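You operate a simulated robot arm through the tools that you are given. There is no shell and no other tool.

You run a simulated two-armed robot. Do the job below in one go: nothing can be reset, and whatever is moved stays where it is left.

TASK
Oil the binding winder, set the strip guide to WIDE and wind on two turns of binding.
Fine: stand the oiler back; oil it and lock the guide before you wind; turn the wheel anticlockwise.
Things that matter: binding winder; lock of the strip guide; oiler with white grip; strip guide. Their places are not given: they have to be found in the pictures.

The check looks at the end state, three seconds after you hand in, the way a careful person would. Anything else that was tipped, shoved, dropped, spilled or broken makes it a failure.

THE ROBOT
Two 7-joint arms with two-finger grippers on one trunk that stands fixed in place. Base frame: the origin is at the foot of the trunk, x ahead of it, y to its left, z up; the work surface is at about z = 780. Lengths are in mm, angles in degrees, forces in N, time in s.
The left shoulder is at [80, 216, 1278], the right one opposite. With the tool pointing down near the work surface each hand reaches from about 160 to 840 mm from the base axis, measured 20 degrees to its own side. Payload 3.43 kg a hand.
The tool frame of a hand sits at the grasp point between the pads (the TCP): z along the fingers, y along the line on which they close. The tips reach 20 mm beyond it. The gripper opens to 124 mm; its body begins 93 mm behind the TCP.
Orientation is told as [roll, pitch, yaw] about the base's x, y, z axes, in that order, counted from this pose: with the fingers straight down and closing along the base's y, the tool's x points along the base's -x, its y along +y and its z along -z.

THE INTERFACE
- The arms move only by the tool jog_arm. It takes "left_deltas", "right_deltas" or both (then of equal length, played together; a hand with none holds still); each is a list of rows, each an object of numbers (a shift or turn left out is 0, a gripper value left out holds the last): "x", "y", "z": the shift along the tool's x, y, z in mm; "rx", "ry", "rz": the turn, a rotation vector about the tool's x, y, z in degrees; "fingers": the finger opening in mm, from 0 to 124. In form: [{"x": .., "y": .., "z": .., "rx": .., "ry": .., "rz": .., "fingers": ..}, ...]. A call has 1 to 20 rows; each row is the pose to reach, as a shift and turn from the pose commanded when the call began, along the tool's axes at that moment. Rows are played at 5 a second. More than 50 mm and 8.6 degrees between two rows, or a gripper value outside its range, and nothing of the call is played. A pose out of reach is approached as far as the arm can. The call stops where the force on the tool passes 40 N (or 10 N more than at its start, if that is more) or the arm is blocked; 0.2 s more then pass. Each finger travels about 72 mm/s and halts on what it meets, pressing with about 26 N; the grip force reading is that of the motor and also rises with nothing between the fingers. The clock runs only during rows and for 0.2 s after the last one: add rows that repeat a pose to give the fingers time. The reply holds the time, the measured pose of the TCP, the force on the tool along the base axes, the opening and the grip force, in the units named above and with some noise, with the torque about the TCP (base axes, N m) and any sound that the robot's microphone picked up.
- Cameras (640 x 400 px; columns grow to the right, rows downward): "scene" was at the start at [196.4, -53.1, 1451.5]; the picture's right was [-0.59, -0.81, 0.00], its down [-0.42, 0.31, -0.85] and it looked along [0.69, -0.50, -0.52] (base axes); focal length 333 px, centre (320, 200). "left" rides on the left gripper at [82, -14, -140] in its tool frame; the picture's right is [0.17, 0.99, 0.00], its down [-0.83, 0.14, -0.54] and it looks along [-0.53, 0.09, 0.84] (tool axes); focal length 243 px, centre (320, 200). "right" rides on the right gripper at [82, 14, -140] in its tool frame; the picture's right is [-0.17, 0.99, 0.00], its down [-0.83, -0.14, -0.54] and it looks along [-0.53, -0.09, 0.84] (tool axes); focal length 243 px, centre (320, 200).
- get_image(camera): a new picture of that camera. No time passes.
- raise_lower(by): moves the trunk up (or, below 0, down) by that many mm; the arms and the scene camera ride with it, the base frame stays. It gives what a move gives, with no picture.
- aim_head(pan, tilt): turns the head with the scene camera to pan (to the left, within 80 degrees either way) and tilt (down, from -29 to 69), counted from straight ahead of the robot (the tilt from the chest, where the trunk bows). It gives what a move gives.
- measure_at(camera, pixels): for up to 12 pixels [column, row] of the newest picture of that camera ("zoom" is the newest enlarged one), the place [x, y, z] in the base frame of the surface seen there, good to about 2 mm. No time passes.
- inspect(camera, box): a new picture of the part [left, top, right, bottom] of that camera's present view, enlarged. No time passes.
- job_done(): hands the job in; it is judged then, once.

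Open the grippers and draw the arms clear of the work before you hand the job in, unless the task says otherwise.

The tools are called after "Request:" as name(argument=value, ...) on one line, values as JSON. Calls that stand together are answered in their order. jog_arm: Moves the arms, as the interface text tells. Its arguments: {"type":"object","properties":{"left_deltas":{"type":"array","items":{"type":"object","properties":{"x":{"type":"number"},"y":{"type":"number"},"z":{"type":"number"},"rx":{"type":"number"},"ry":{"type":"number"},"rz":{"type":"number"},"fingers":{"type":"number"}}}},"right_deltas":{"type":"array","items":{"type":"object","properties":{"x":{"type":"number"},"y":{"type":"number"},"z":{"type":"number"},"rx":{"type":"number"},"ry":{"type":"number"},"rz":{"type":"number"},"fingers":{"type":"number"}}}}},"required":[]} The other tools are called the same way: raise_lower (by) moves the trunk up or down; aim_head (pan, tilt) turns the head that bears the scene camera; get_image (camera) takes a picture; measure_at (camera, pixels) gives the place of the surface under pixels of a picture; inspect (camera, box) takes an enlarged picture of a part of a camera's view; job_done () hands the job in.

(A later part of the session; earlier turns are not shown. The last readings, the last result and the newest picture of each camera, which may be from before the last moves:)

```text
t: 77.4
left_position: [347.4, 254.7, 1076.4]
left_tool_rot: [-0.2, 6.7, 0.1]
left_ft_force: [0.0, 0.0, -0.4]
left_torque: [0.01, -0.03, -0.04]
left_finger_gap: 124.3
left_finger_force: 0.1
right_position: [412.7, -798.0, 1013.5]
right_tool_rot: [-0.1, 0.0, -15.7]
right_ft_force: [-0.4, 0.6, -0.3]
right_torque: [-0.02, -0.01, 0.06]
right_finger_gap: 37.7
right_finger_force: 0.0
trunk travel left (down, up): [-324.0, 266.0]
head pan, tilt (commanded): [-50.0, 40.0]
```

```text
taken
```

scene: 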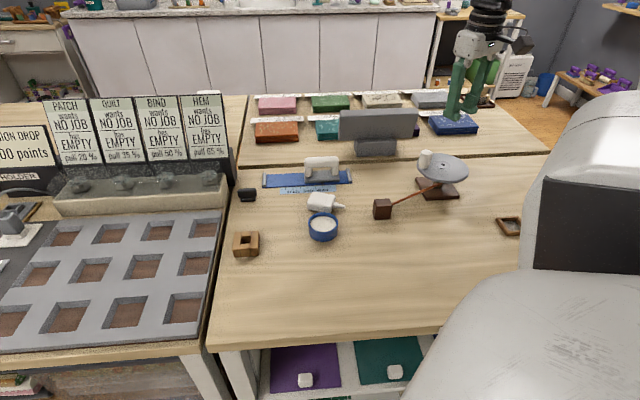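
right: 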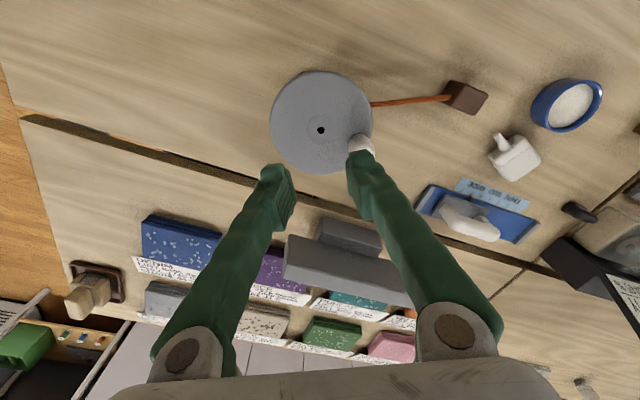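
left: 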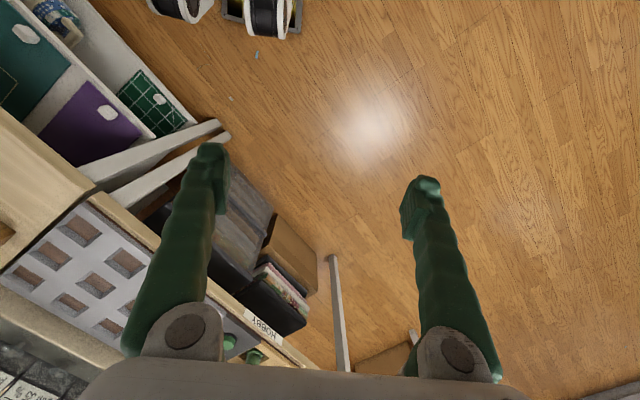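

The fingers are empty (gap 37.7): the oiler slipped out on the way and lies on its side near the bowl at (325,203). I inspect that area for its pose and whether anything else moved.

Request:
inspect(camera="scene", box=[250, 150, 390, 250])

Request:
inspect(camera="right", box=[400, 70, 620, 250])

Request:
inspect(camera="right", box=[260, 50, 400, 190])

```text
4.00 times, centred on (320, 200) of scene
```

zoom: 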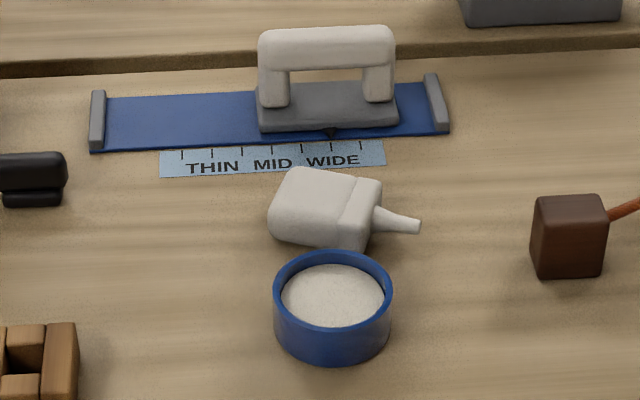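

```text
2.22 times, centred on (510, 160) of right
```

zoom: 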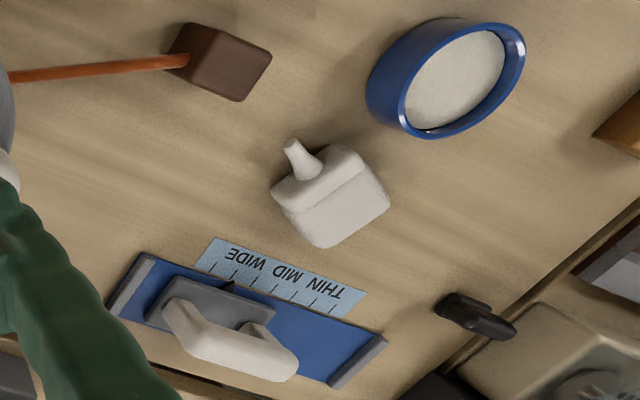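

```text
2.86 times, centred on (330, 120) of right
```

zoom: 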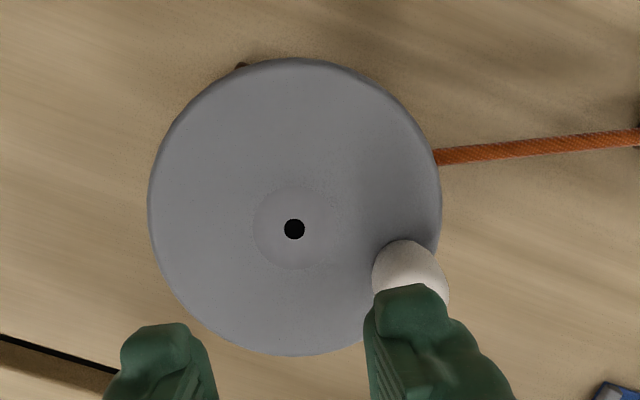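

The oiler lies flat with its spout toward the winder; bowl, powder and guide look undisturbed. While I'm over the winder I measure hub, rim and knob; then the oiler's and bowl's positions in the scene view.

Request:
measure_at(camera="right", pixels=[[321, 130], [316, 126], [327, 134], [272, 120], [368, 105], [320, 72], [310, 168], [359, 145], [352, 140], [366, 138], [440, 98], [465, 95]])

Request:
inspect(camera="scene", box=[290, 180, 360, 245])

Request:
measure_at(camera="zoom", pixels=[[240, 130], [225, 190], [330, 160], [360, 150], [330, 230], [400, 200], [440, 190], [480, 205], [270, 225], [320, 260], [225, 300], [440, 295]])

```text
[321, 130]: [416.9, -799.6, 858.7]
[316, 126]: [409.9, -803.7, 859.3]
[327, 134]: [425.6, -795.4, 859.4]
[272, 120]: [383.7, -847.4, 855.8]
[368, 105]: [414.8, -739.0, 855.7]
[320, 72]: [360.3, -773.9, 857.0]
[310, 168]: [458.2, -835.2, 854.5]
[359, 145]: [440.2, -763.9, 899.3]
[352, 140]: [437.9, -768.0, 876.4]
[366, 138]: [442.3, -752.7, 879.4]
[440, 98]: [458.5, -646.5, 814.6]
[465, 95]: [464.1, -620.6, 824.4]
```

```text
6.15 times, centred on (325, 212) of scene
```

zoom: 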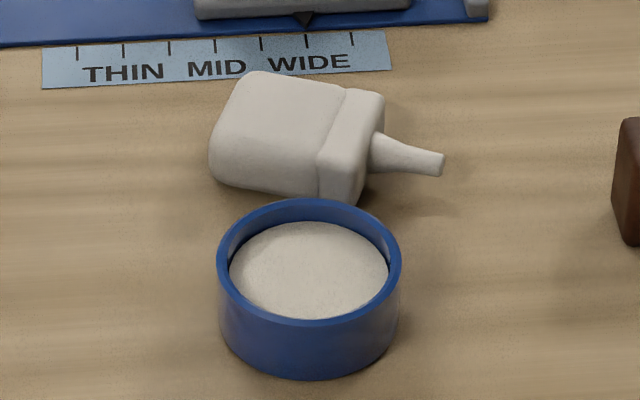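

```text
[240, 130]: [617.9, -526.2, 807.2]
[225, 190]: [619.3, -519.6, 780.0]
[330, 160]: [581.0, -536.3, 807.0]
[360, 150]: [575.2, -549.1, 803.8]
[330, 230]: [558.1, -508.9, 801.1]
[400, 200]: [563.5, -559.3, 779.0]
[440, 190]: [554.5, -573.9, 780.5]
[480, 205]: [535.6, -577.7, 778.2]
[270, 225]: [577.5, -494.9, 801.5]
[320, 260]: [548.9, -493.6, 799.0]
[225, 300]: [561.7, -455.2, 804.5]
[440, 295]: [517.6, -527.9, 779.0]
```

Hub hole is at about (416,-799.5,859). Now I bring the wrist camera over the dropped oiler to see its exact pose and its gap to the bowl.

Request:
jog_arm(right_deltas=[{"x": -4.5, "y": 28, "z": 0, "rz": -7.5}, {"x": -9, "y": 57, "z": 0, "rz": -15}, {"x": -13.5, "y": 85, "z": 5, "rz": -22.5}, {"x": -18, "y": 113, "z": 10, "rz": -30}, {"x": -23, "y": 141, "z": 20, "rz": -37.5}, {"x": -27, "y": 170, "z": 30, "rz": -45}, {"x": -32, "y": 198, "z": 42, "rz": -52.5}, {"x": -36.4, "y": 226.3, "z": 53.5, "rz": -60}, {"x": -36.4, "y": 226.3, "z": 53.5, "rz": -60, "fingers": 90}])

Request:
get_image(camera="right")

```text
t: 79.4
left_position: [347.3, 254.1, 1075.9]
left_tool_rot: [-0.1, 6.8, 0.2]
left_ft_force: [-0.1, -0.4, -0.1]
left_torque: [0.03, -0.02, -0.04]
left_finger_gap: 124.0
left_finger_force: 0.0
right_position: [511.0, -592.6, 957.7]
right_tool_rot: [-0.1, 0.0, 44.5]
right_ft_force: [-0.1, 0.5, -0.1]
right_torque: [0.01, 0.0, 0.0]
right_finger_gap: 90.1
right_finger_force: 0.3
trunk travel left (down, up): [-324.0, 266.0]
head pan, tilt (commanded): [-50.0, 40.0]
```

```text
taken
```

right: 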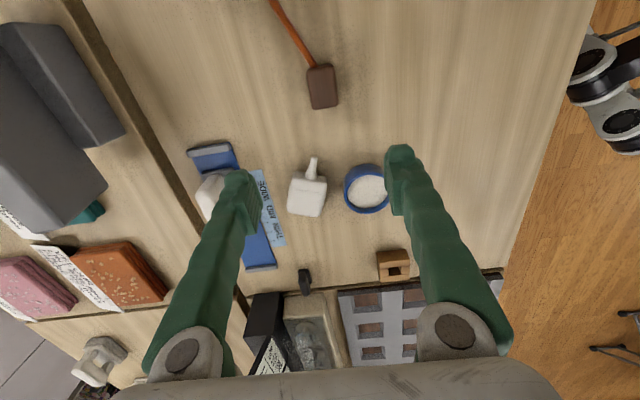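

I zoom on the oiler and bowl from above and measure outline points.

Request:
inspect(camera="right", box=[270, 145, 400, 230])

Request:
measure_at(camera="zoom", pixels=[[215, 80], [205, 110], [170, 150], [255, 160], [160, 250], [245, 265], [210, 200], [340, 180], [480, 120], [480, 260], [330, 220], [210, 70]])

```text
4.71 times, centred on (335, 188) of right
```

zoom: 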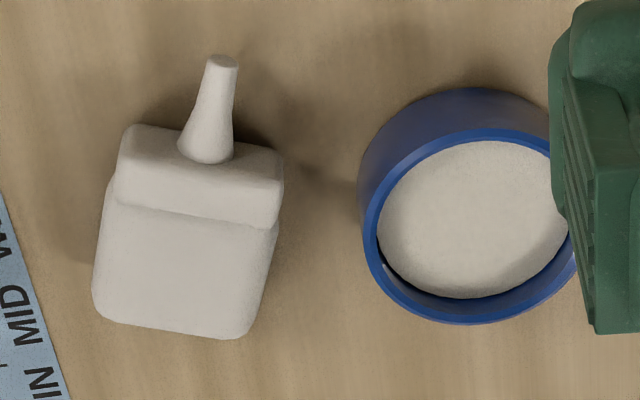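

```text
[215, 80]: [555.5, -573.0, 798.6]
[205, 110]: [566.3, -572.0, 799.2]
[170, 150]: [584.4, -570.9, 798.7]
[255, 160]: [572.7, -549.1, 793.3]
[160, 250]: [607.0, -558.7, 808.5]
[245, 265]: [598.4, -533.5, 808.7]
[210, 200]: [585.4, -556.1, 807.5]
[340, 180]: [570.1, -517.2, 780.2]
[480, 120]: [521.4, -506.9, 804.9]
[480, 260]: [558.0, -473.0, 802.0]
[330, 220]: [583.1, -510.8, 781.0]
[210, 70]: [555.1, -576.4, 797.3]
```

There is a ~26 mm gap between the oiler and the bowl; the oiler's axis lies at about 24° with its top end near (638,-542). I plan to grip its top end from above and let it pivot spout-down while lifting only a little; first I go above that end with yaw 24°.

Request:
jog_arm(right_deltas=[{"x": -28, "y": -11, "z": 20, "rz": 5, "fingers": 80}, {"x": -57, "y": -22, "z": 42, "rz": 10, "fingers": 66}, {"x": -86, "y": -33, "z": 64, "rz": 15, "fingers": 66}, {"x": -114.6, "y": -43.7, "z": 87.7, "rz": 20.5, "fingers": 66}, {"x": -114.6, "y": -43.7, "z": 87.7, "rz": 20.5, "fingers": 66}])

Request:
get_image(camera="right")

Request:
inspect(camera="scene", box=[270, 140, 390, 250])

```text
t: 80.6
left_position: [345.2, 255.5, 1076.8]
left_tool_rot: [-0.2, 6.7, 0.2]
left_ft_force: [-0.6, -0.2, -0.4]
left_torque: [-0.01, -0.04, -0.03]
left_finger_gap: 124.0
left_finger_force: 0.0
right_position: [621.6, -541.2, 870.2]
right_tool_rot: [-0.2, 0.1, 23.9]
right_ft_force: [0.3, 0.5, 0.2]
right_torque: [-0.01, -0.03, 0.0]
right_finger_gap: 66.0
right_finger_force: 0.1
trunk travel left (down, up): [-324.0, 266.0]
head pan, tilt (commanded): [-50.0, 40.0]
```

```text
taken
```

right: 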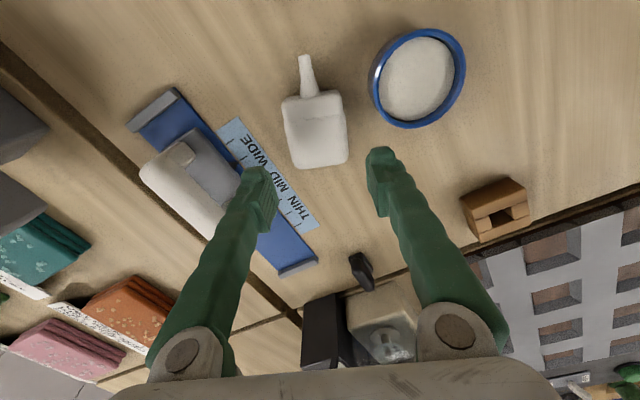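

```text
3.64 times, centred on (330, 195) of scene
```

zoom: 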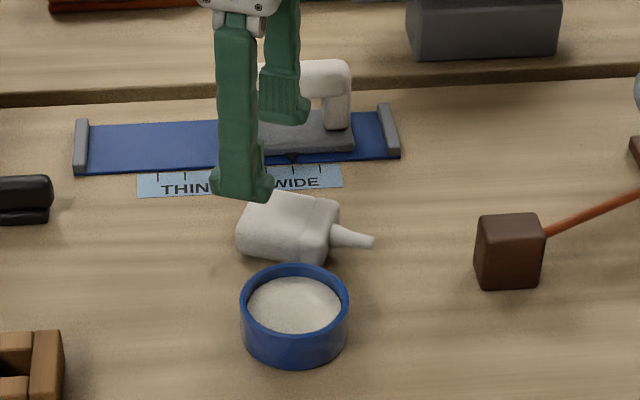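

I measure the oiler outline again from this closer wrist view.

Request:
inspect(camera="right", box=[260, 40, 400, 180])

Request:
measure_at(camera="zoom", pixels=[[252, 55], [258, 110], [205, 180], [352, 170], [222, 270], [360, 280], [230, 300], [358, 312], [240, 345], [355, 340], [300, 350], [290, 250]])

```text
2.86 times, centred on (330, 110) of right
```

zoom: 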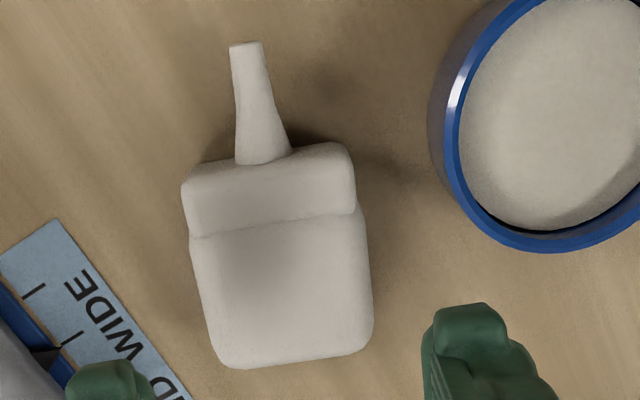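

```text
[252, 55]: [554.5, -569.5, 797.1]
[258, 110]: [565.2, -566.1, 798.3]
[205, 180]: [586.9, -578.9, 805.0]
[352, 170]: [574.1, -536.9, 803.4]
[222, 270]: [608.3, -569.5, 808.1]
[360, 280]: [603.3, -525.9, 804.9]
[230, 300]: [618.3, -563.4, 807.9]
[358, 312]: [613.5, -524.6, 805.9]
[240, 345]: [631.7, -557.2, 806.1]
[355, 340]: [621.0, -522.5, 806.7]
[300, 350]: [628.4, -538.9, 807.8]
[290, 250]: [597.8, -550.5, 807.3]
```

The oiler's axis is at 22.5°, top end near e=379; the hand is within 4 mm of the desired grip spot. I adjust and descend to TCP z≈804, then look before closing.

Request:
jog_arm(right_deltas=[{"x": 4, "y": -1, "z": 22, "rz": 1.4, "fingers": 66}, {"x": 4, "y": -1, "z": 44, "rz": 1.4, "fingers": 66}, {"x": 4, "y": -1, "z": 58, "rz": 1.4, "fingers": 66}, {"x": 4, "y": -1, "z": 65.5, "rz": 1.4, "fingers": 66}, {"x": 4, "y": -1, "z": 65.5, "rz": 1.4, "fingers": 66}])

Request:
get_image(camera="right")

Request:
inspect(camera="scene", box=[270, 140, 390, 250])

```text
t: 81.8
left_position: [345.5, 255.5, 1075.5]
left_tool_rot: [-0.2, 6.7, 0.0]
left_ft_force: [0.0, -0.2, -0.6]
left_torque: [0.01, -0.01, 0.0]
left_finger_gap: 123.8
left_finger_force: 0.0
right_position: [619.0, -543.1, 806.0]
right_tool_rot: [-0.1, 0.0, 22.6]
right_ft_force: [0.4, -0.2, 0.0]
right_torque: [0.0, 0.0, 0.0]
right_finger_gap: 66.2
right_finger_force: 0.0
trunk travel left (down, up): [-324.0, 266.0]
head pan, tilt (commanded): [-50.0, 40.0]
```

```text
taken
```

right: 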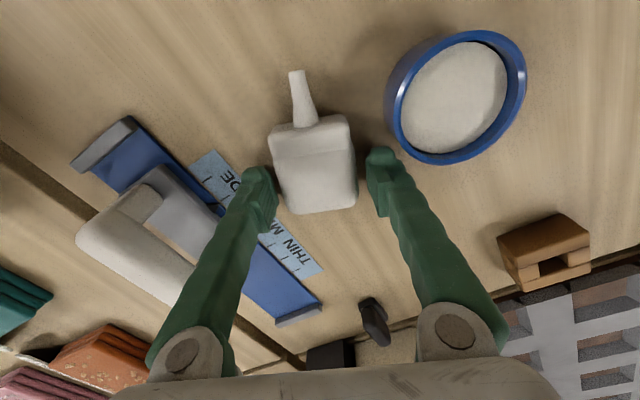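

```text
3.64 times, centred on (330, 195) of scene
```

zoom: 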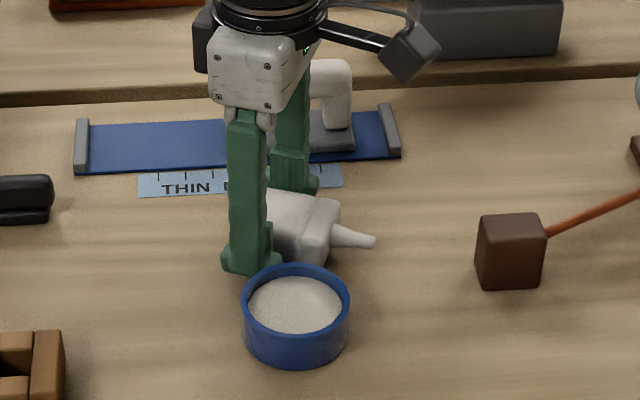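

The fingers flank the body's top end. I close on it.

Request:
jog_arm(right_deltas=[{"fingers": 58}, {"fingers": 50}, {"fingers": 42}, {"fingers": 36}, {"fingers": 36}, {"fingers": 36}])

Request:
get_image(camera="right")

```text
t: 83.2
left_position: [346.5, 254.9, 1076.3]
left_tool_rot: [-0.3, 6.7, 0.1]
left_ft_force: [0.0, -0.2, 0.4]
left_torque: [0.04, 0.01, 0.03]
left_finger_gap: 124.1
left_finger_force: 0.0
right_position: [617.8, -544.2, 806.6]
right_tool_rot: [-0.1, 0.1, 22.4]
right_ft_force: [0.1, 0.0, -0.1]
right_torque: [-0.02, -0.01, 0.03]
right_finger_gap: 52.8
right_finger_force: 26.3
trunk travel left (down, up): [-324.0, 266.0]
head pan, tilt (commanded): [-50.0, 40.0]
```

```text
taken
```

right: 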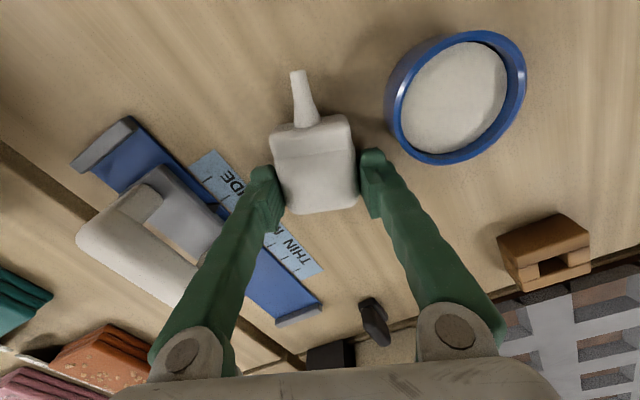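

Gripped (gap 52.8). I lift slowly 30 mm and see whether it pivots spout-down.

Request:
jog_arm(right_deltas=[{"z": -4}, {"z": -8}, {"z": -12}, {"z": -16}, {"z": -20}, {"z": -25}, {"z": -30}, {"z": -30}])

Request:
inspect(camera="scene", box=[270, 140, 390, 250])

Request:
get_image(camera="right")

```text
t: 85.0
left_position: [347.0, 254.3, 1075.5]
left_tool_rot: [-0.1, 6.7, 0.1]
left_ft_force: [-0.8, -2.0, 0.8]
left_torque: [0.02, 0.04, -0.01]
left_finger_gap: 124.0
left_finger_force: 0.1
right_position: [618.1, -543.6, 836.0]
right_tool_rot: [0.0, 0.1, 22.5]
right_ft_force: [-0.6, -0.9, -1.3]
right_torque: [0.02, 0.0, -0.01]
right_finger_gap: 52.6
right_finger_force: 25.6
trunk travel left (down, up): [-324.0, 266.0]
head pan, tilt (commanded): [-50.0, 40.0]
```

```text
3.64 times, centred on (330, 195) of scene
```

zoom: 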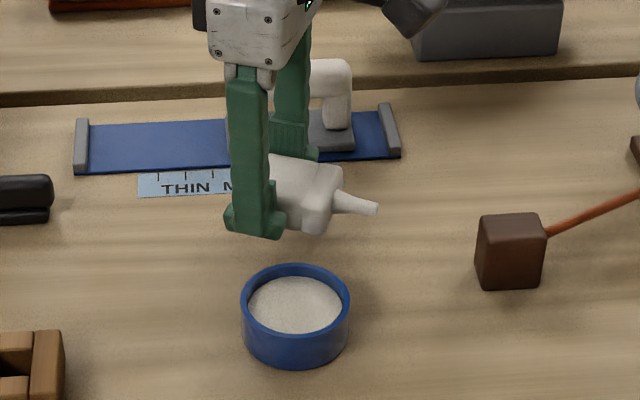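

```text
taken
```

right: 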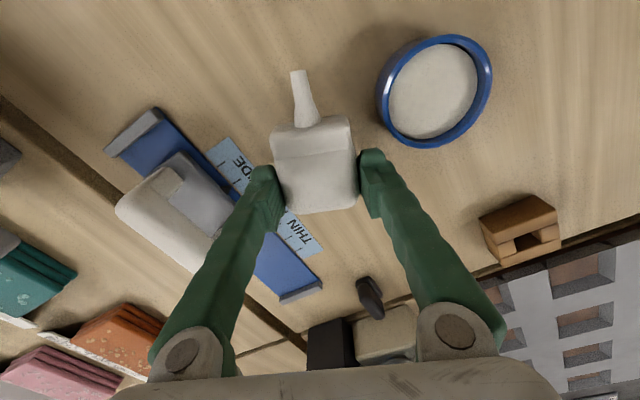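

It stays rigid in the grip (no pivot), spout still horizontal. I will instead pitch the hand so that the spout points down; first I raise gently in small steps to keep the grip.

Request:
jog_arm(right_deltas=[{"z": -6}, {"z": -14}, {"z": -22}, {"z": -30}, {"z": -38}, {"z": -46}, {"z": -54}, {"z": -62}, {"z": -70}, {"z": -78}, {"z": -86}, {"z": -94}, {"z": -102}, {"z": -110}, {"z": -116}, {"z": -120}, {"z": -120}])

Request:
get_image(camera="right")

Request:
get_image(camera="scene")

```text
t: 88.6
left_position: [346.7, 253.8, 1075.8]
left_tool_rot: [-0.2, 6.6, 0.1]
left_ft_force: [-0.4, 1.0, 0.1]
left_torque: [0.01, -0.01, -0.01]
left_finger_gap: 124.0
left_finger_force: 0.1
right_position: [617.6, -543.8, 956.0]
right_tool_rot: [-0.2, 0.1, 22.5]
right_ft_force: [0.4, 0.0, -0.5]
right_torque: [0.01, -0.03, -0.02]
right_finger_gap: 52.5
right_finger_force: 25.4
trunk travel left (down, up): [-324.0, 266.0]
head pan, tilt (commanded): [-50.0, 40.0]
```

```text
taken
```

right: 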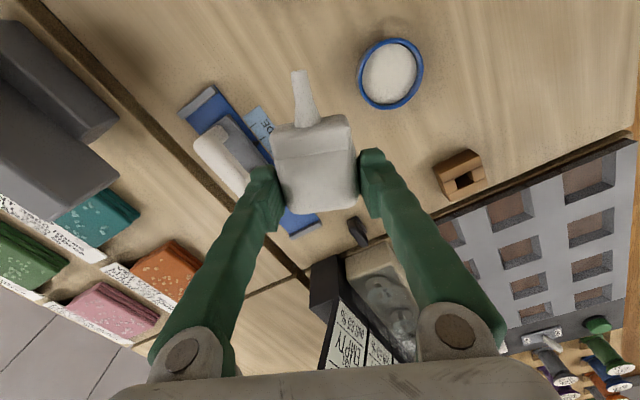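

```text
taken
```

scene: 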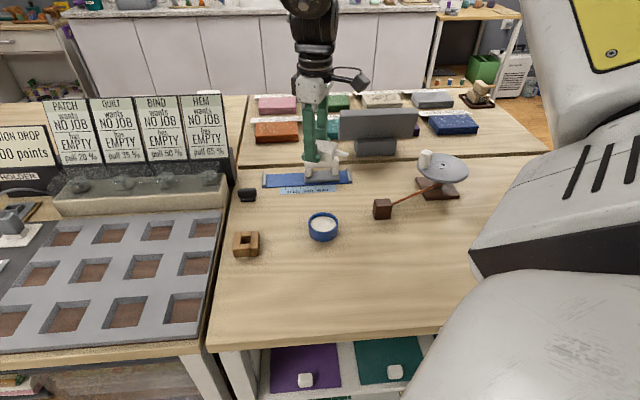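

The oiler is held at z≈956. I measure the free table area and the stand's hole for planning.

Request:
measure_at(camera="scene", pixels=[[250, 335], [330, 280], [420, 330], [400, 260], [220, 340], [480, 270], [245, 241], [245, 252]])

Request:
inspect(camera="right", box=[425, 140, 500, 205])

Request:
measure_at(camera="zoom", pixels=[[170, 90], [330, 60], [150, 200], [230, 330], [400, 190], [270, 200], [310, 160], [230, 200], [330, 210], [280, 150], [260, 260], [350, 120]])

```text
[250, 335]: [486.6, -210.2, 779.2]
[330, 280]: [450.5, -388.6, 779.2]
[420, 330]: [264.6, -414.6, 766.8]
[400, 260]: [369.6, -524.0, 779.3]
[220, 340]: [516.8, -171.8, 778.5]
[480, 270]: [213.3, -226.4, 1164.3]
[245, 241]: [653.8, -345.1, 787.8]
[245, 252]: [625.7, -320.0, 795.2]
```

```text
6.15 times, centred on (462, 172) of right
```

zoom: 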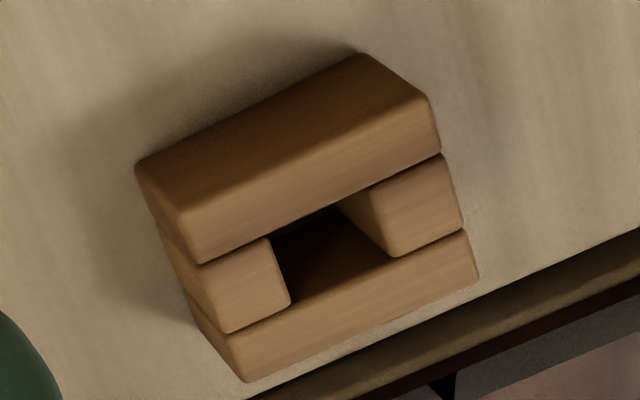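

```text
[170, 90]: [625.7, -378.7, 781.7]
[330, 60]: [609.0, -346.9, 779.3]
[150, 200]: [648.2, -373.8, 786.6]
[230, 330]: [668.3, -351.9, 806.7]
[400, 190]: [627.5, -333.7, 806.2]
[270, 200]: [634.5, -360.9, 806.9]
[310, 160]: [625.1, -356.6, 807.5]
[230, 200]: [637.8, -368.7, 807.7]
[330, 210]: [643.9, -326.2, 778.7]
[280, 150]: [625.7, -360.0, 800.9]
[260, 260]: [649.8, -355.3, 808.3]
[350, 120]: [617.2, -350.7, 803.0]
```

Stand is undisturbed, hole centred near (642,-340), top z=807. I move gently (≈11 mm per row) to a free area at about (560,-400,1000) turning to yaw 0.

Request:
jog_arm(right_deltas=[{"y": 5, "z": -2, "rz": 0.8}, {"y": 14, "z": -5, "rz": 2}, {"y": 24, "z": -8, "rz": 3.5}, {"y": 35, "z": -11, "rz": 5}, {"y": 46, "z": -14, "rz": 6.5}, {"y": 57, "z": -17, "rz": 8}, {"y": 68, "z": -20, "rz": 9.5}, {"y": 79, "z": -23, "rz": 11}, {"y": 90, "z": -26, "rz": 12.5}, {"y": 101, "z": -29, "rz": 14}, {"y": 112, "z": -32, "rz": 15.5}, {"y": 123, "z": -35, "rz": 17}, {"y": 134, "z": -38, "rz": 18.5}, {"y": 144, "z": -41, "rz": 20}, {"y": 151, "z": -43, "rz": 21.5}, {"x": -1.9, "y": 155, "z": -44, "rz": 22.5}, {"x": -1.9, "y": 155, "z": -44, "rz": 22.5}])

Request:
get_image(camera="right")

```text
t: 92.2
left_position: [345.9, 255.4, 1076.2]
left_tool_rot: [-0.2, 6.7, 0.1]
left_ft_force: [-0.4, -0.9, 0.1]
left_torque: [-0.01, -0.02, -0.04]
left_finger_gap: 124.0
left_finger_force: 0.1
right_position: [561.0, -399.1, 999.9]
right_tool_rot: [-0.2, 0.1, 0.0]
right_ft_force: [0.3, -0.9, -0.2]
right_torque: [0.05, 0.03, -0.03]
right_finger_gap: 52.6
right_finger_force: 26.6
trunk travel left (down, up): [-324.0, 266.0]
head pan, tilt (commanded): [-50.0, 40.0]
```

```text
taken
```

right: 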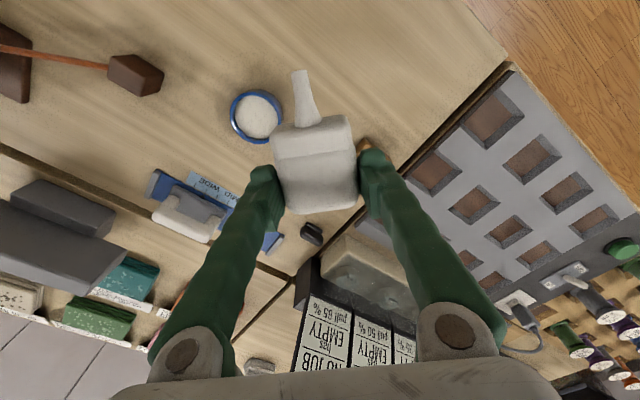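

The oiler rides well. I now pitch the hand outward (ry negative) gently to −36° and check reach.

Request:
jog_arm(right_deltas=[{"ry": -2}, {"ry": -5}, {"ry": -8}, {"ry": -11}, {"ry": -14}, {"ry": -17}, {"ry": -20}, {"ry": -23}, {"ry": -26}, {"ry": -29}, {"ry": -32}, {"ry": -35}, {"ry": -36}, {"ry": -36}])

Request:
get_image(camera="scene")

```text
t: 95.2
left_position: [347.8, 254.6, 1075.0]
left_tool_rot: [-0.2, 6.7, 0.0]
left_ft_force: [0.3, -0.3, -0.3]
left_torque: [0.01, -0.01, 0.0]
left_finger_gap: 124.3
left_finger_force: 0.1
right_position: [560.3, -398.4, 1000.0]
right_tool_rot: [-0.1, -35.9, 0.1]
right_ft_force: [1.2, 0.7, -0.4]
right_torque: [0.0, 0.03, 0.01]
right_finger_gap: 52.6
right_finger_force: 25.7
trunk travel left (down, up): [-324.0, 266.0]
head pan, tilt (commanded): [-50.0, 40.0]
```

```text
taken
```

scene: 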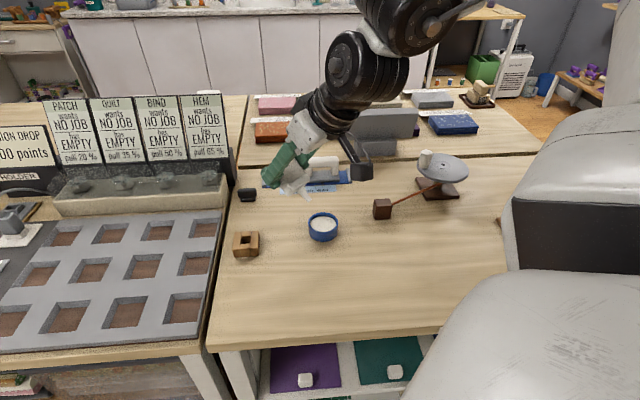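

Works: pitch −36°, spout now slanting down. I continue to −72°.

Request:
jog_arm(right_deltas=[{"ry": -3}, {"ry": -6}, {"ry": -9}, {"ry": -12}, {"ry": -15}, {"ry": -18}, {"ry": -21}, {"ry": -24}, {"ry": -27}, {"ry": -30}, {"ry": -33}, {"ry": -36}, {"ry": -36}])

Request:
get_image(camera="scene")

Request:
inspect(camera="scene", box=[240, 100, 400, 230])

```text
t: 98.0
left_position: [347.2, 255.2, 1075.4]
left_tool_rot: [-0.4, 6.8, 0.1]
left_ft_force: [1.2, -0.1, -0.9]
left_torque: [-0.02, 0.01, -0.01]
left_finger_gap: 124.1
left_finger_force: 0.0
right_position: [578.7, -409.5, 994.1]
right_tool_rot: [-0.3, -72.0, 0.3]
right_ft_force: [-0.6, 1.0, -1.0]
right_torque: [0.0, 0.01, 0.0]
right_finger_gap: 52.8
right_finger_force: 26.2
right hand out of reach, approached as far as the arm can: row 6, 7, 8, 9, 10, 11, 12, 13
trunk travel left (down, up): [-324.0, 266.0]
head pan, tilt (commanded): [-50.0, 40.0]
```

```text
taken
```

scene: 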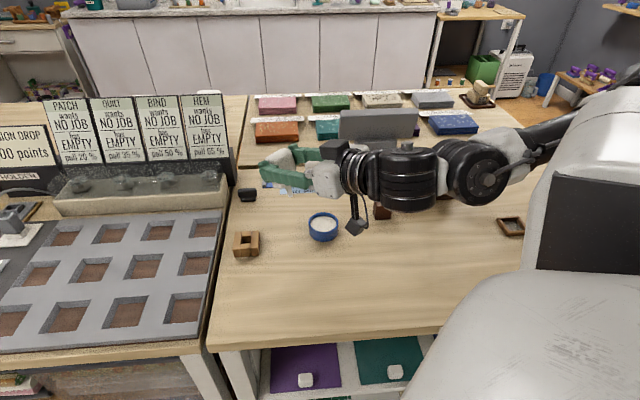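

```text
3.08 times, centred on (320, 165) of scene
```

zoom: 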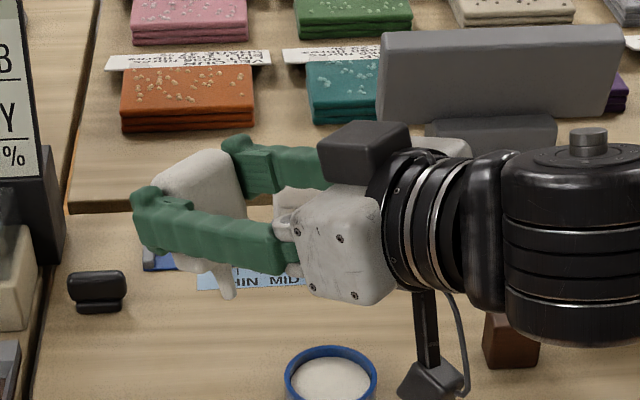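

The oiler is now nearly upright, spout down, hand at pitch −72°. I measure the spout tip and body to know its tilt and offset from the TCP.

Request:
inspect(camera="scene", box=[260, 140, 330, 205])

Request:
measure_at(camera="zoom", pixels=[[285, 310], [280, 285], [270, 260], [290, 325], [170, 120], [290, 90], [230, 60], [180, 60], [250, 30], [240, 250], [300, 255], [320, 210]])

Request:
get_image(camera="right")

```text
6.15 times, centred on (295, 172) of scene
```

zoom: 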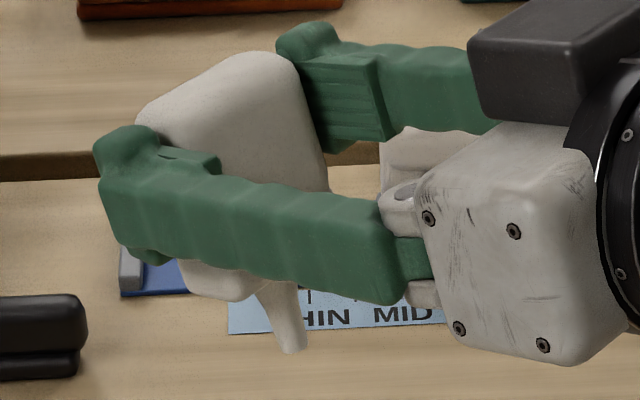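

```text
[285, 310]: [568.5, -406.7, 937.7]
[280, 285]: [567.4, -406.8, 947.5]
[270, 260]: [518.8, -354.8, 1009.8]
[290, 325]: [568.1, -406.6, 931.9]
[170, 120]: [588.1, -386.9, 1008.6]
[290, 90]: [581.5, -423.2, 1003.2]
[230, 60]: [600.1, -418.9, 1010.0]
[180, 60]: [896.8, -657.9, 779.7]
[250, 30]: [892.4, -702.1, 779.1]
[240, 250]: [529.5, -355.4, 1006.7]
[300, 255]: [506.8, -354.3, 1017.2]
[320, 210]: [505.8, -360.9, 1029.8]
```

```text
taken
```

right: 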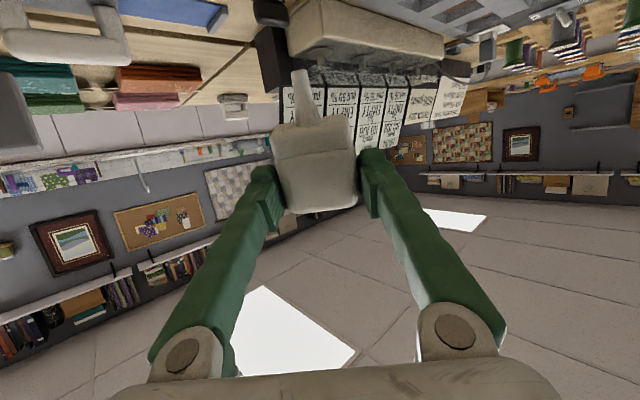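

The spout axis matches the tool's x axis, tilted 18° from vertical at this pitch. To make it exactly upright I'll lay the oiler down in the free area and re-grip it with an 18° inward lean. First pitch back to 0 gently.

Request:
jog_arm(right_deltas=[{"ry": 2}, {"ry": 6}, {"ry": 10}, {"ry": 14}, {"ry": 18}, {"ry": 22}, {"ry": 26}, {"ry": 30}, {"ry": 34}, {"ry": 38}, {"ry": 42}, {"ry": 46}, {"ry": 50}, {"ry": 54}, {"ry": 58}, {"ry": 62}, {"ry": 66}, {"ry": 70}, {"ry": 72}, {"ry": 72}])

Request:
get_image(camera="right")

```text
t: 102.2
left_position: [346.4, 256.0, 1076.0]
left_tool_rot: [-0.2, 6.6, 0.1]
left_ft_force: [0.1, -0.4, -0.2]
left_torque: [0.04, 0.0, 0.02]
left_finger_gap: 123.9
left_finger_force: 0.1
right_position: [578.3, -407.3, 991.2]
right_tool_rot: [-0.1, 0.0, -0.1]
right_ft_force: [-0.5, 0.8, -0.8]
right_torque: [0.03, 0.0, -0.05]
right_finger_gap: 52.6
right_finger_force: 25.9
trunk travel left (down, up): [-324.0, 266.0]
head pan, tilt (commanded): [-50.0, 40.0]
```

```text
taken
```

right: 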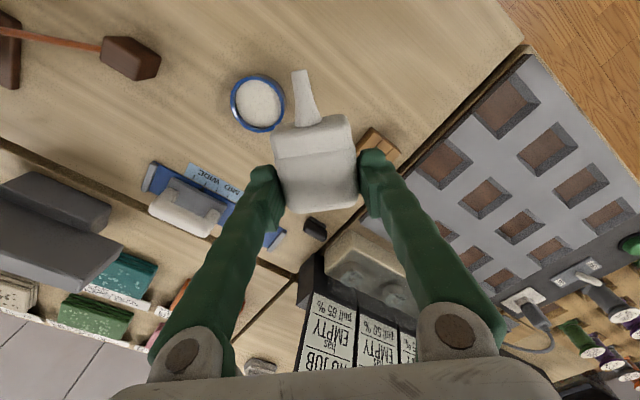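

I carry it gently to the free spot near (500,-380) at height 860.

Request:
jog_arm(right_deltas=[{"x": 3, "y": 1, "z": 5}, {"x": 9, "y": 3, "z": 15}, {"x": 15, "y": 5, "z": 25}, {"x": 21, "y": 7, "z": 35}, {"x": 27, "y": 9, "z": 45}, {"x": 33, "y": 11, "z": 55}, {"x": 39, "y": 13, "z": 65}, {"x": 45, "y": 15, "z": 75}, {"x": 51, "y": 17, "z": 85}, {"x": 57, "y": 20, "z": 95}, {"x": 63, "y": 22, "z": 105}, {"x": 69, "y": 24, "z": 115}, {"x": 75, "y": 26, "z": 125}, {"x": 78.3, "y": 27.3, "z": 131}, {"x": 78.3, "y": 27.3, "z": 131}])

Request:
get_image(camera="scene")

```text
t: 105.4
left_position: [346.2, 254.7, 1076.1]
left_tool_rot: [-0.2, 6.7, 0.1]
left_ft_force: [-1.2, 0.4, -0.4]
left_torque: [0.03, -0.03, -0.01]
left_finger_gap: 124.3
left_finger_force: 0.0
right_position: [500.0, -381.4, 862.2]
right_tool_rot: [-0.2, 0.0, 0.0]
right_ft_force: [0.3, -0.5, -1.5]
right_torque: [-0.02, 0.01, 0.02]
right_finger_gap: 52.7
right_finger_force: 25.9
trunk travel left (down, up): [-324.0, 266.0]
head pan, tilt (commanded): [-50.0, 40.0]
```

```text
taken
```

scene: 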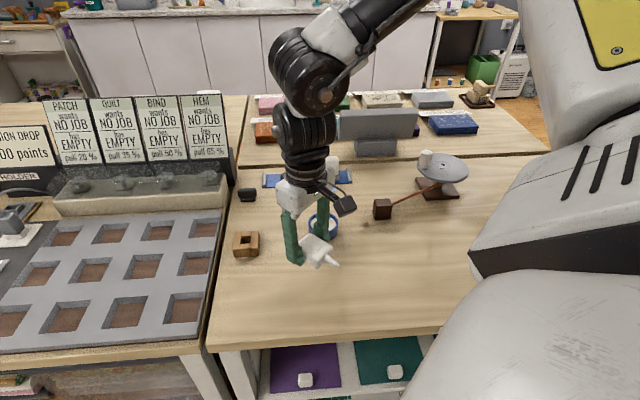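

Above the free spot. I lower it slowly until it lies on the table.

Request:
jog_arm(right_deltas=[{"z": 6}, {"z": 14}, {"z": 22}, {"z": 30}, {"z": 37}, {"z": 43}, {"z": 48}, {"z": 51}, {"z": 53}, {"z": 54.5}, {"z": 54.5}])

Request:
inspect(camera="scene", box=[260, 180, 380, 290])

```text
t: 107.8
left_position: [346.1, 256.2, 1076.4]
left_tool_rot: [-0.2, 6.7, 0.1]
left_ft_force: [-0.2, 0.1, -0.7]
left_torque: [0.01, -0.01, 0.02]
left_finger_gap: 124.0
left_finger_force: 0.1
right_position: [499.6, -380.8, 807.5]
right_tool_rot: [-0.2, 0.0, 0.0]
right_ft_force: [-0.3, -0.5, 1.8]
right_torque: [-0.08, 0.11, -0.04]
right_finger_gap: 52.6
right_finger_force: 25.9
trunk travel left (down, up): [-324.0, 266.0]
head pan, tilt (commanded): [-50.0, 40.0]
```

```text
3.64 times, centred on (320, 235) of scene
```

zoom: 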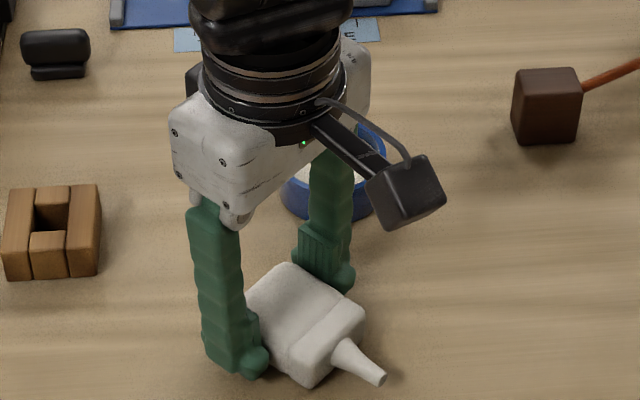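

It rests on the table. I open the fingers, rise 45 mm, and lean the hand +18° (inward).

Request:
jog_arm(right_deltas=[{"fingers": 58}, {"fingers": 68}, {"fingers": 68}, {"z": -15, "fingers": 68}, {"z": -30, "fingers": 68}, {"z": -45, "fingers": 68}, {"z": -45, "ry": 6, "fingers": 68}, {"z": -45, "ry": 12, "fingers": 68}, {"z": -45, "ry": 18, "fingers": 68}, {"z": -45, "ry": 18, "fingers": 68}])

Request:
get_image(camera="right")

Request:
inspect(camera="scene", box=[260, 180, 380, 290])

```text
t: 110.0
left_position: [346.2, 255.0, 1076.4]
left_tool_rot: [-0.2, 6.7, 0.1]
left_ft_force: [0.7, -0.9, 0.3]
left_torque: [0.01, 0.0, -0.01]
left_finger_gap: 124.2
left_finger_force: 0.0
right_position: [499.1, -382.5, 851.5]
right_tool_rot: [-0.1, 18.1, 0.0]
right_ft_force: [0.3, 1.0, -0.3]
right_torque: [-0.01, 0.0, 0.01]
right_finger_gap: 68.1
right_finger_force: 0.0
trunk travel left (down, up): [-324.0, 266.0]
head pan, tilt (commanded): [-50.0, 40.0]
```

```text
taken
```

right: 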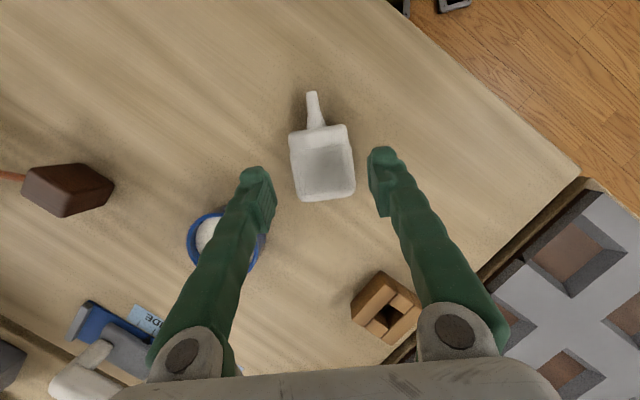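

```text
3.64 times, centred on (320, 235) of scene
```

zoom: 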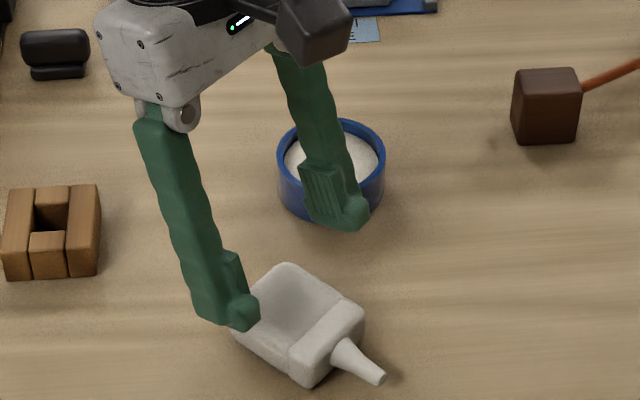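

The hand leans 18° inward over the lying oiler. I measure the oiler's outline to place the grip.

Request:
inspect(camera="right", box=[270, 80, 380, 210])

Request:
measure_at(camera="zoom", pixels=[[283, 50], [295, 100], [235, 170], [395, 150], [240, 250], [410, 240], [260, 340], [415, 330], [340, 355], [320, 250], [330, 320], [300, 150]])

```text
3.08 times, centred on (325, 145) of right
```

zoom: 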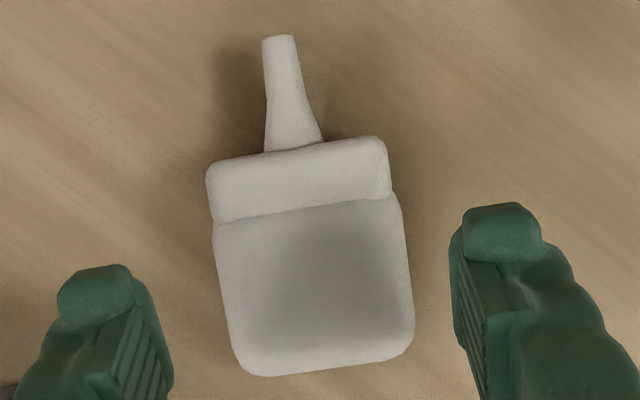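

```text
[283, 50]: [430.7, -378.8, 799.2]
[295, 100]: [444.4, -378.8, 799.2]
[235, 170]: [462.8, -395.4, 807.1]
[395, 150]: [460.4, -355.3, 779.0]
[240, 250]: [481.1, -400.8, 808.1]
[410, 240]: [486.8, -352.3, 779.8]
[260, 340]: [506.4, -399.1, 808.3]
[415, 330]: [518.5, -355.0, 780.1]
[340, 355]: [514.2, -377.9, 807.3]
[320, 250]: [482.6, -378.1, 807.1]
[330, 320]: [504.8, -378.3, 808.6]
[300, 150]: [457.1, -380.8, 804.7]
```

The axis runs along x at y≈−379, top end at x≈517. I descend so that the pads sit ~15 mm from the top end.

Request:
jog_arm(right_deltas=[{"x": -5, "y": 3.5, "z": 10, "fingers": 68}, {"x": -10.5, "y": 3.5, "z": 20, "fingers": 68}, {"x": -15.8, "y": 3.5, "z": 30, "fingers": 68}, {"x": -20.8, "y": 3.5, "z": 40, "fingers": 68}, {"x": -20.8, "y": 3.5, "z": 40, "fingers": 68}])

Request:
inspect(camera="right", box=[220, 100, 420, 250])

Request:
inspect(camera="scene", box=[260, 180, 380, 290])

```text
t: 111.2
left_position: [346.1, 255.8, 1075.4]
left_tool_rot: [-0.2, 6.7, 0.1]
left_ft_force: [0.2, -0.2, 0.0]
left_torque: [-0.02, 0.04, 0.01]
left_finger_gap: 124.0
left_finger_force: 0.1
right_position: [508.2, -378.9, 807.4]
right_tool_rot: [-0.2, 18.0, -0.1]
right_ft_force: [-0.6, 0.1, -0.6]
right_torque: [0.01, 0.0, 0.02]
right_finger_gap: 68.4
right_finger_force: 0.1
trunk travel left (down, up): [-324.0, 266.0]
head pan, tilt (commanded): [-50.0, 40.0]
```

```text
2.67 times, centred on (320, 175) of right
```

zoom: 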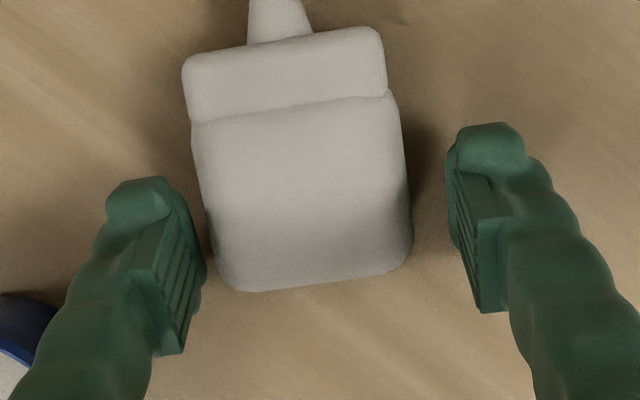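

```text
3.64 times, centred on (320, 235) of scene
```

zoom: 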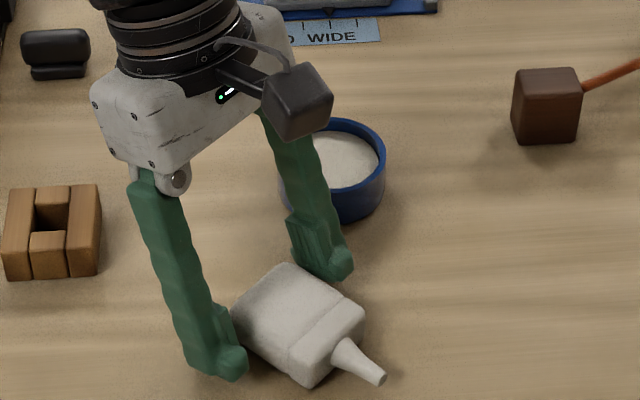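

The body is ~2.5 mm off-centre; I shift and close.

Request:
jog_arm(right_deltas=[{"y": -2.5, "fingers": 68}, {"y": -2.5, "fingers": 58}, {"y": -2.5, "fingers": 50}, {"y": -2.5, "fingers": 40}, {"y": -2.5, "fingers": 30}, {"y": -2.5, "fingers": 30}])

Request:
inspect(camera="right", box=[220, 100, 420, 250])

```text
t: 112.6
left_position: [346.1, 256.3, 1076.4]
left_tool_rot: [-0.3, 6.8, 0.1]
left_ft_force: [0.7, -0.4, -0.7]
left_torque: [0.03, -0.01, -0.02]
left_finger_gap: 124.0
left_finger_force: 0.0
right_position: [507.3, -380.7, 806.7]
right_tool_rot: [0.0, 18.0, 0.0]
right_ft_force: [0.1, -0.2, 0.1]
right_torque: [0.02, -0.03, 0.01]
right_finger_gap: 52.5
right_finger_force: 25.8
trunk travel left (down, up): [-324.0, 266.0]
head pan, tilt (commanded): [-50.0, 40.0]
```

```text
2.67 times, centred on (320, 175) of right
```

zoom: 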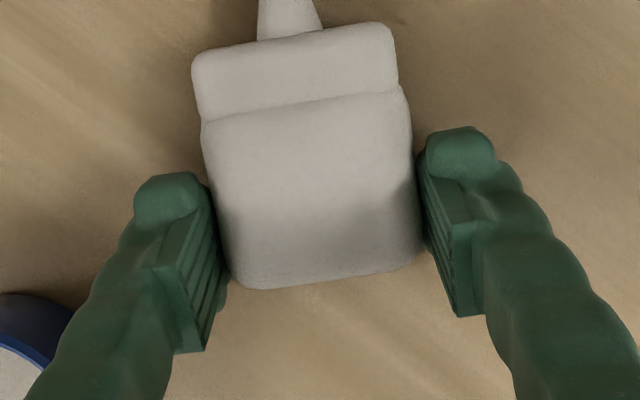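

Gripped again (gap 52.5). I lift gently up and outward to about (582,-400,957).

Request:
jog_arm(right_deltas=[{"x": 1.5, "z": -5}, {"x": 4, "z": -14}, {"x": 7, "z": -24}, {"x": 9, "z": -34}, {"x": 10, "y": -1, "z": -45}, {"x": 9, "y": -3, "z": -56}, {"x": 7, "y": -5, "z": -67}, {"x": 4, "y": -7, "z": -78}, {"x": 1, "y": -9, "z": -89}, {"x": -3, "y": -11, "z": -100}, {"x": -7, "y": -13, "z": -111}, {"x": -11, "y": -15, "z": -122}, {"x": -15, "y": -17, "z": -133}, {"x": -19, "y": -18, "z": -144}, {"x": -22, "y": -19, "z": -155}, {"x": -24.7, "y": -20, "z": -163}, {"x": -24.7, "y": -20, "z": -166}, {"x": -24.7, "y": -20, "z": -166}])

Request:
get_image(camera="right")

```text
t: 116.4
left_position: [346.9, 256.2, 1075.5]
left_tool_rot: [-0.2, 6.7, 0.0]
left_ft_force: [-0.1, 0.6, -0.6]
left_torque: [-0.01, -0.05, -0.01]
left_finger_gap: 123.9
left_finger_force: 0.0
right_position: [564.9, -404.2, 950.3]
right_tool_rot: [0.0, 17.7, 0.0]
right_ft_force: [-0.6, -1.3, -0.2]
right_torque: [-0.01, -0.02, -0.02]
right_finger_gap: 52.8
right_finger_force: 26.6
right hand out of reach, approached as far as the arm can: row 15, 16, 17, 18
trunk travel left (down, up): [-324.0, 266.0]
head pan, tilt (commanded): [-50.0, 40.0]
```

```text
taken
```

right: 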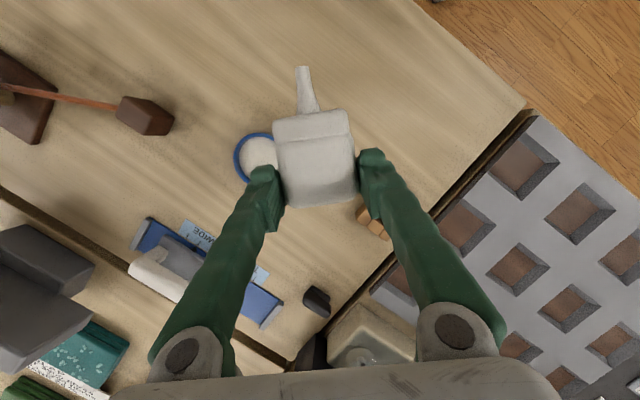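

Held fine. Now I pitch the hand by −90° (to −72°) gently in two calls so that the spout ends pointing straight down.

Request:
jog_arm(right_deltas=[{"ry": -2}, {"ry": -5}, {"ry": -8}, {"ry": -11}, {"ry": -14}, {"ry": -17}, {"ry": -20}, {"ry": -23}, {"ry": -26}, {"ry": -29}, {"ry": -32}, {"ry": -35}, {"ry": -38}, {"ry": -41}, {"ry": -44}, {"ry": -47}, {"ry": -50}, {"ry": -52}, {"ry": -52}])

Request:
jog_arm(right_deltas=[{"ry": -2}, {"ry": -5}, {"ry": -8}, {"ry": -11}, {"ry": -14}, {"ry": -17}, {"ry": -20}, {"ry": -23}, {"ry": -26}, {"ry": -29}, {"ry": -32}, {"ry": -35}, {"ry": -37.5}, {"ry": -37.5}])

Request:
inspect(camera="scene", box=[230, 110, 400, 250])

```text
t: 120.4
left_position: [345.8, 255.6, 1076.5]
left_tool_rot: [-0.2, 6.7, 0.1]
left_ft_force: [0.1, 0.1, -0.6]
left_torque: [0.0, 0.0, 0.01]
left_finger_gap: 124.0
left_finger_force: 0.0
right_position: [565.1, -404.1, 950.5]
right_tool_rot: [-0.1, -34.0, 0.1]
right_ft_force: [0.2, -0.5, -0.4]
right_torque: [0.04, -0.01, -0.02]
right_finger_gap: 52.7
right_finger_force: 25.6
trunk travel left (down, up): [-324.0, 266.0]
head pan, tilt (commanded): [-50.0, 40.0]
```

```text
t: 123.4
left_position: [346.0, 255.2, 1075.8]
left_tool_rot: [-0.2, 6.7, 0.2]
left_ft_force: [0.8, 0.2, 0.4]
left_torque: [-0.02, 0.0, 0.01]
left_finger_gap: 124.0
left_finger_force: 0.0
right_position: [565.9, -405.5, 950.2]
right_tool_rot: [-0.4, -71.4, 0.5]
right_ft_force: [-0.8, -0.8, -0.7]
right_torque: [0.02, 0.02, 0.02]
right_finger_gap: 52.8
right_finger_force: 26.1
right hand out of reach, approached as far as the arm can: row 13
trunk travel left (down, up): [-324.0, 266.0]
head pan, tilt (commanded): [-50.0, 40.0]
```

```text
2.86 times, centred on (315, 180) of scene
```

zoom: 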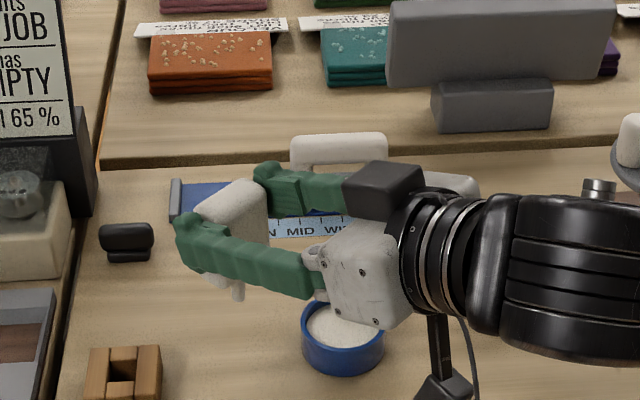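

Spout points down. I measure the spout axis and tip relative to the TCP.

Request:
inspect(camera="scene", box=[275, 165, 330, 225])

Request:
measure_at(camera="zoom", pixels=[[300, 290], [300, 310], [302, 325], [280, 270], [330, 270], [300, 270], [250, 270], [340, 240], [300, 330], [290, 300]])

```text
6.67 times, centred on (302, 195) of scene
```

zoom: 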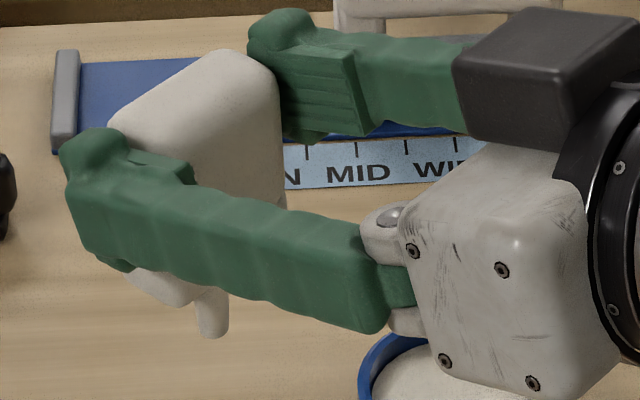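

```text
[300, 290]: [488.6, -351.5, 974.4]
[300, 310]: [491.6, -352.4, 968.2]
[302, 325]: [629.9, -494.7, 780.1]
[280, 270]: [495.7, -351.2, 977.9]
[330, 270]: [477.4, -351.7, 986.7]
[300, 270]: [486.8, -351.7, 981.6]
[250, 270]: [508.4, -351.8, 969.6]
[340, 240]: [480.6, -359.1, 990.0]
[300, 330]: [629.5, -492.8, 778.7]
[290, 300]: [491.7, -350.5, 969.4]
```

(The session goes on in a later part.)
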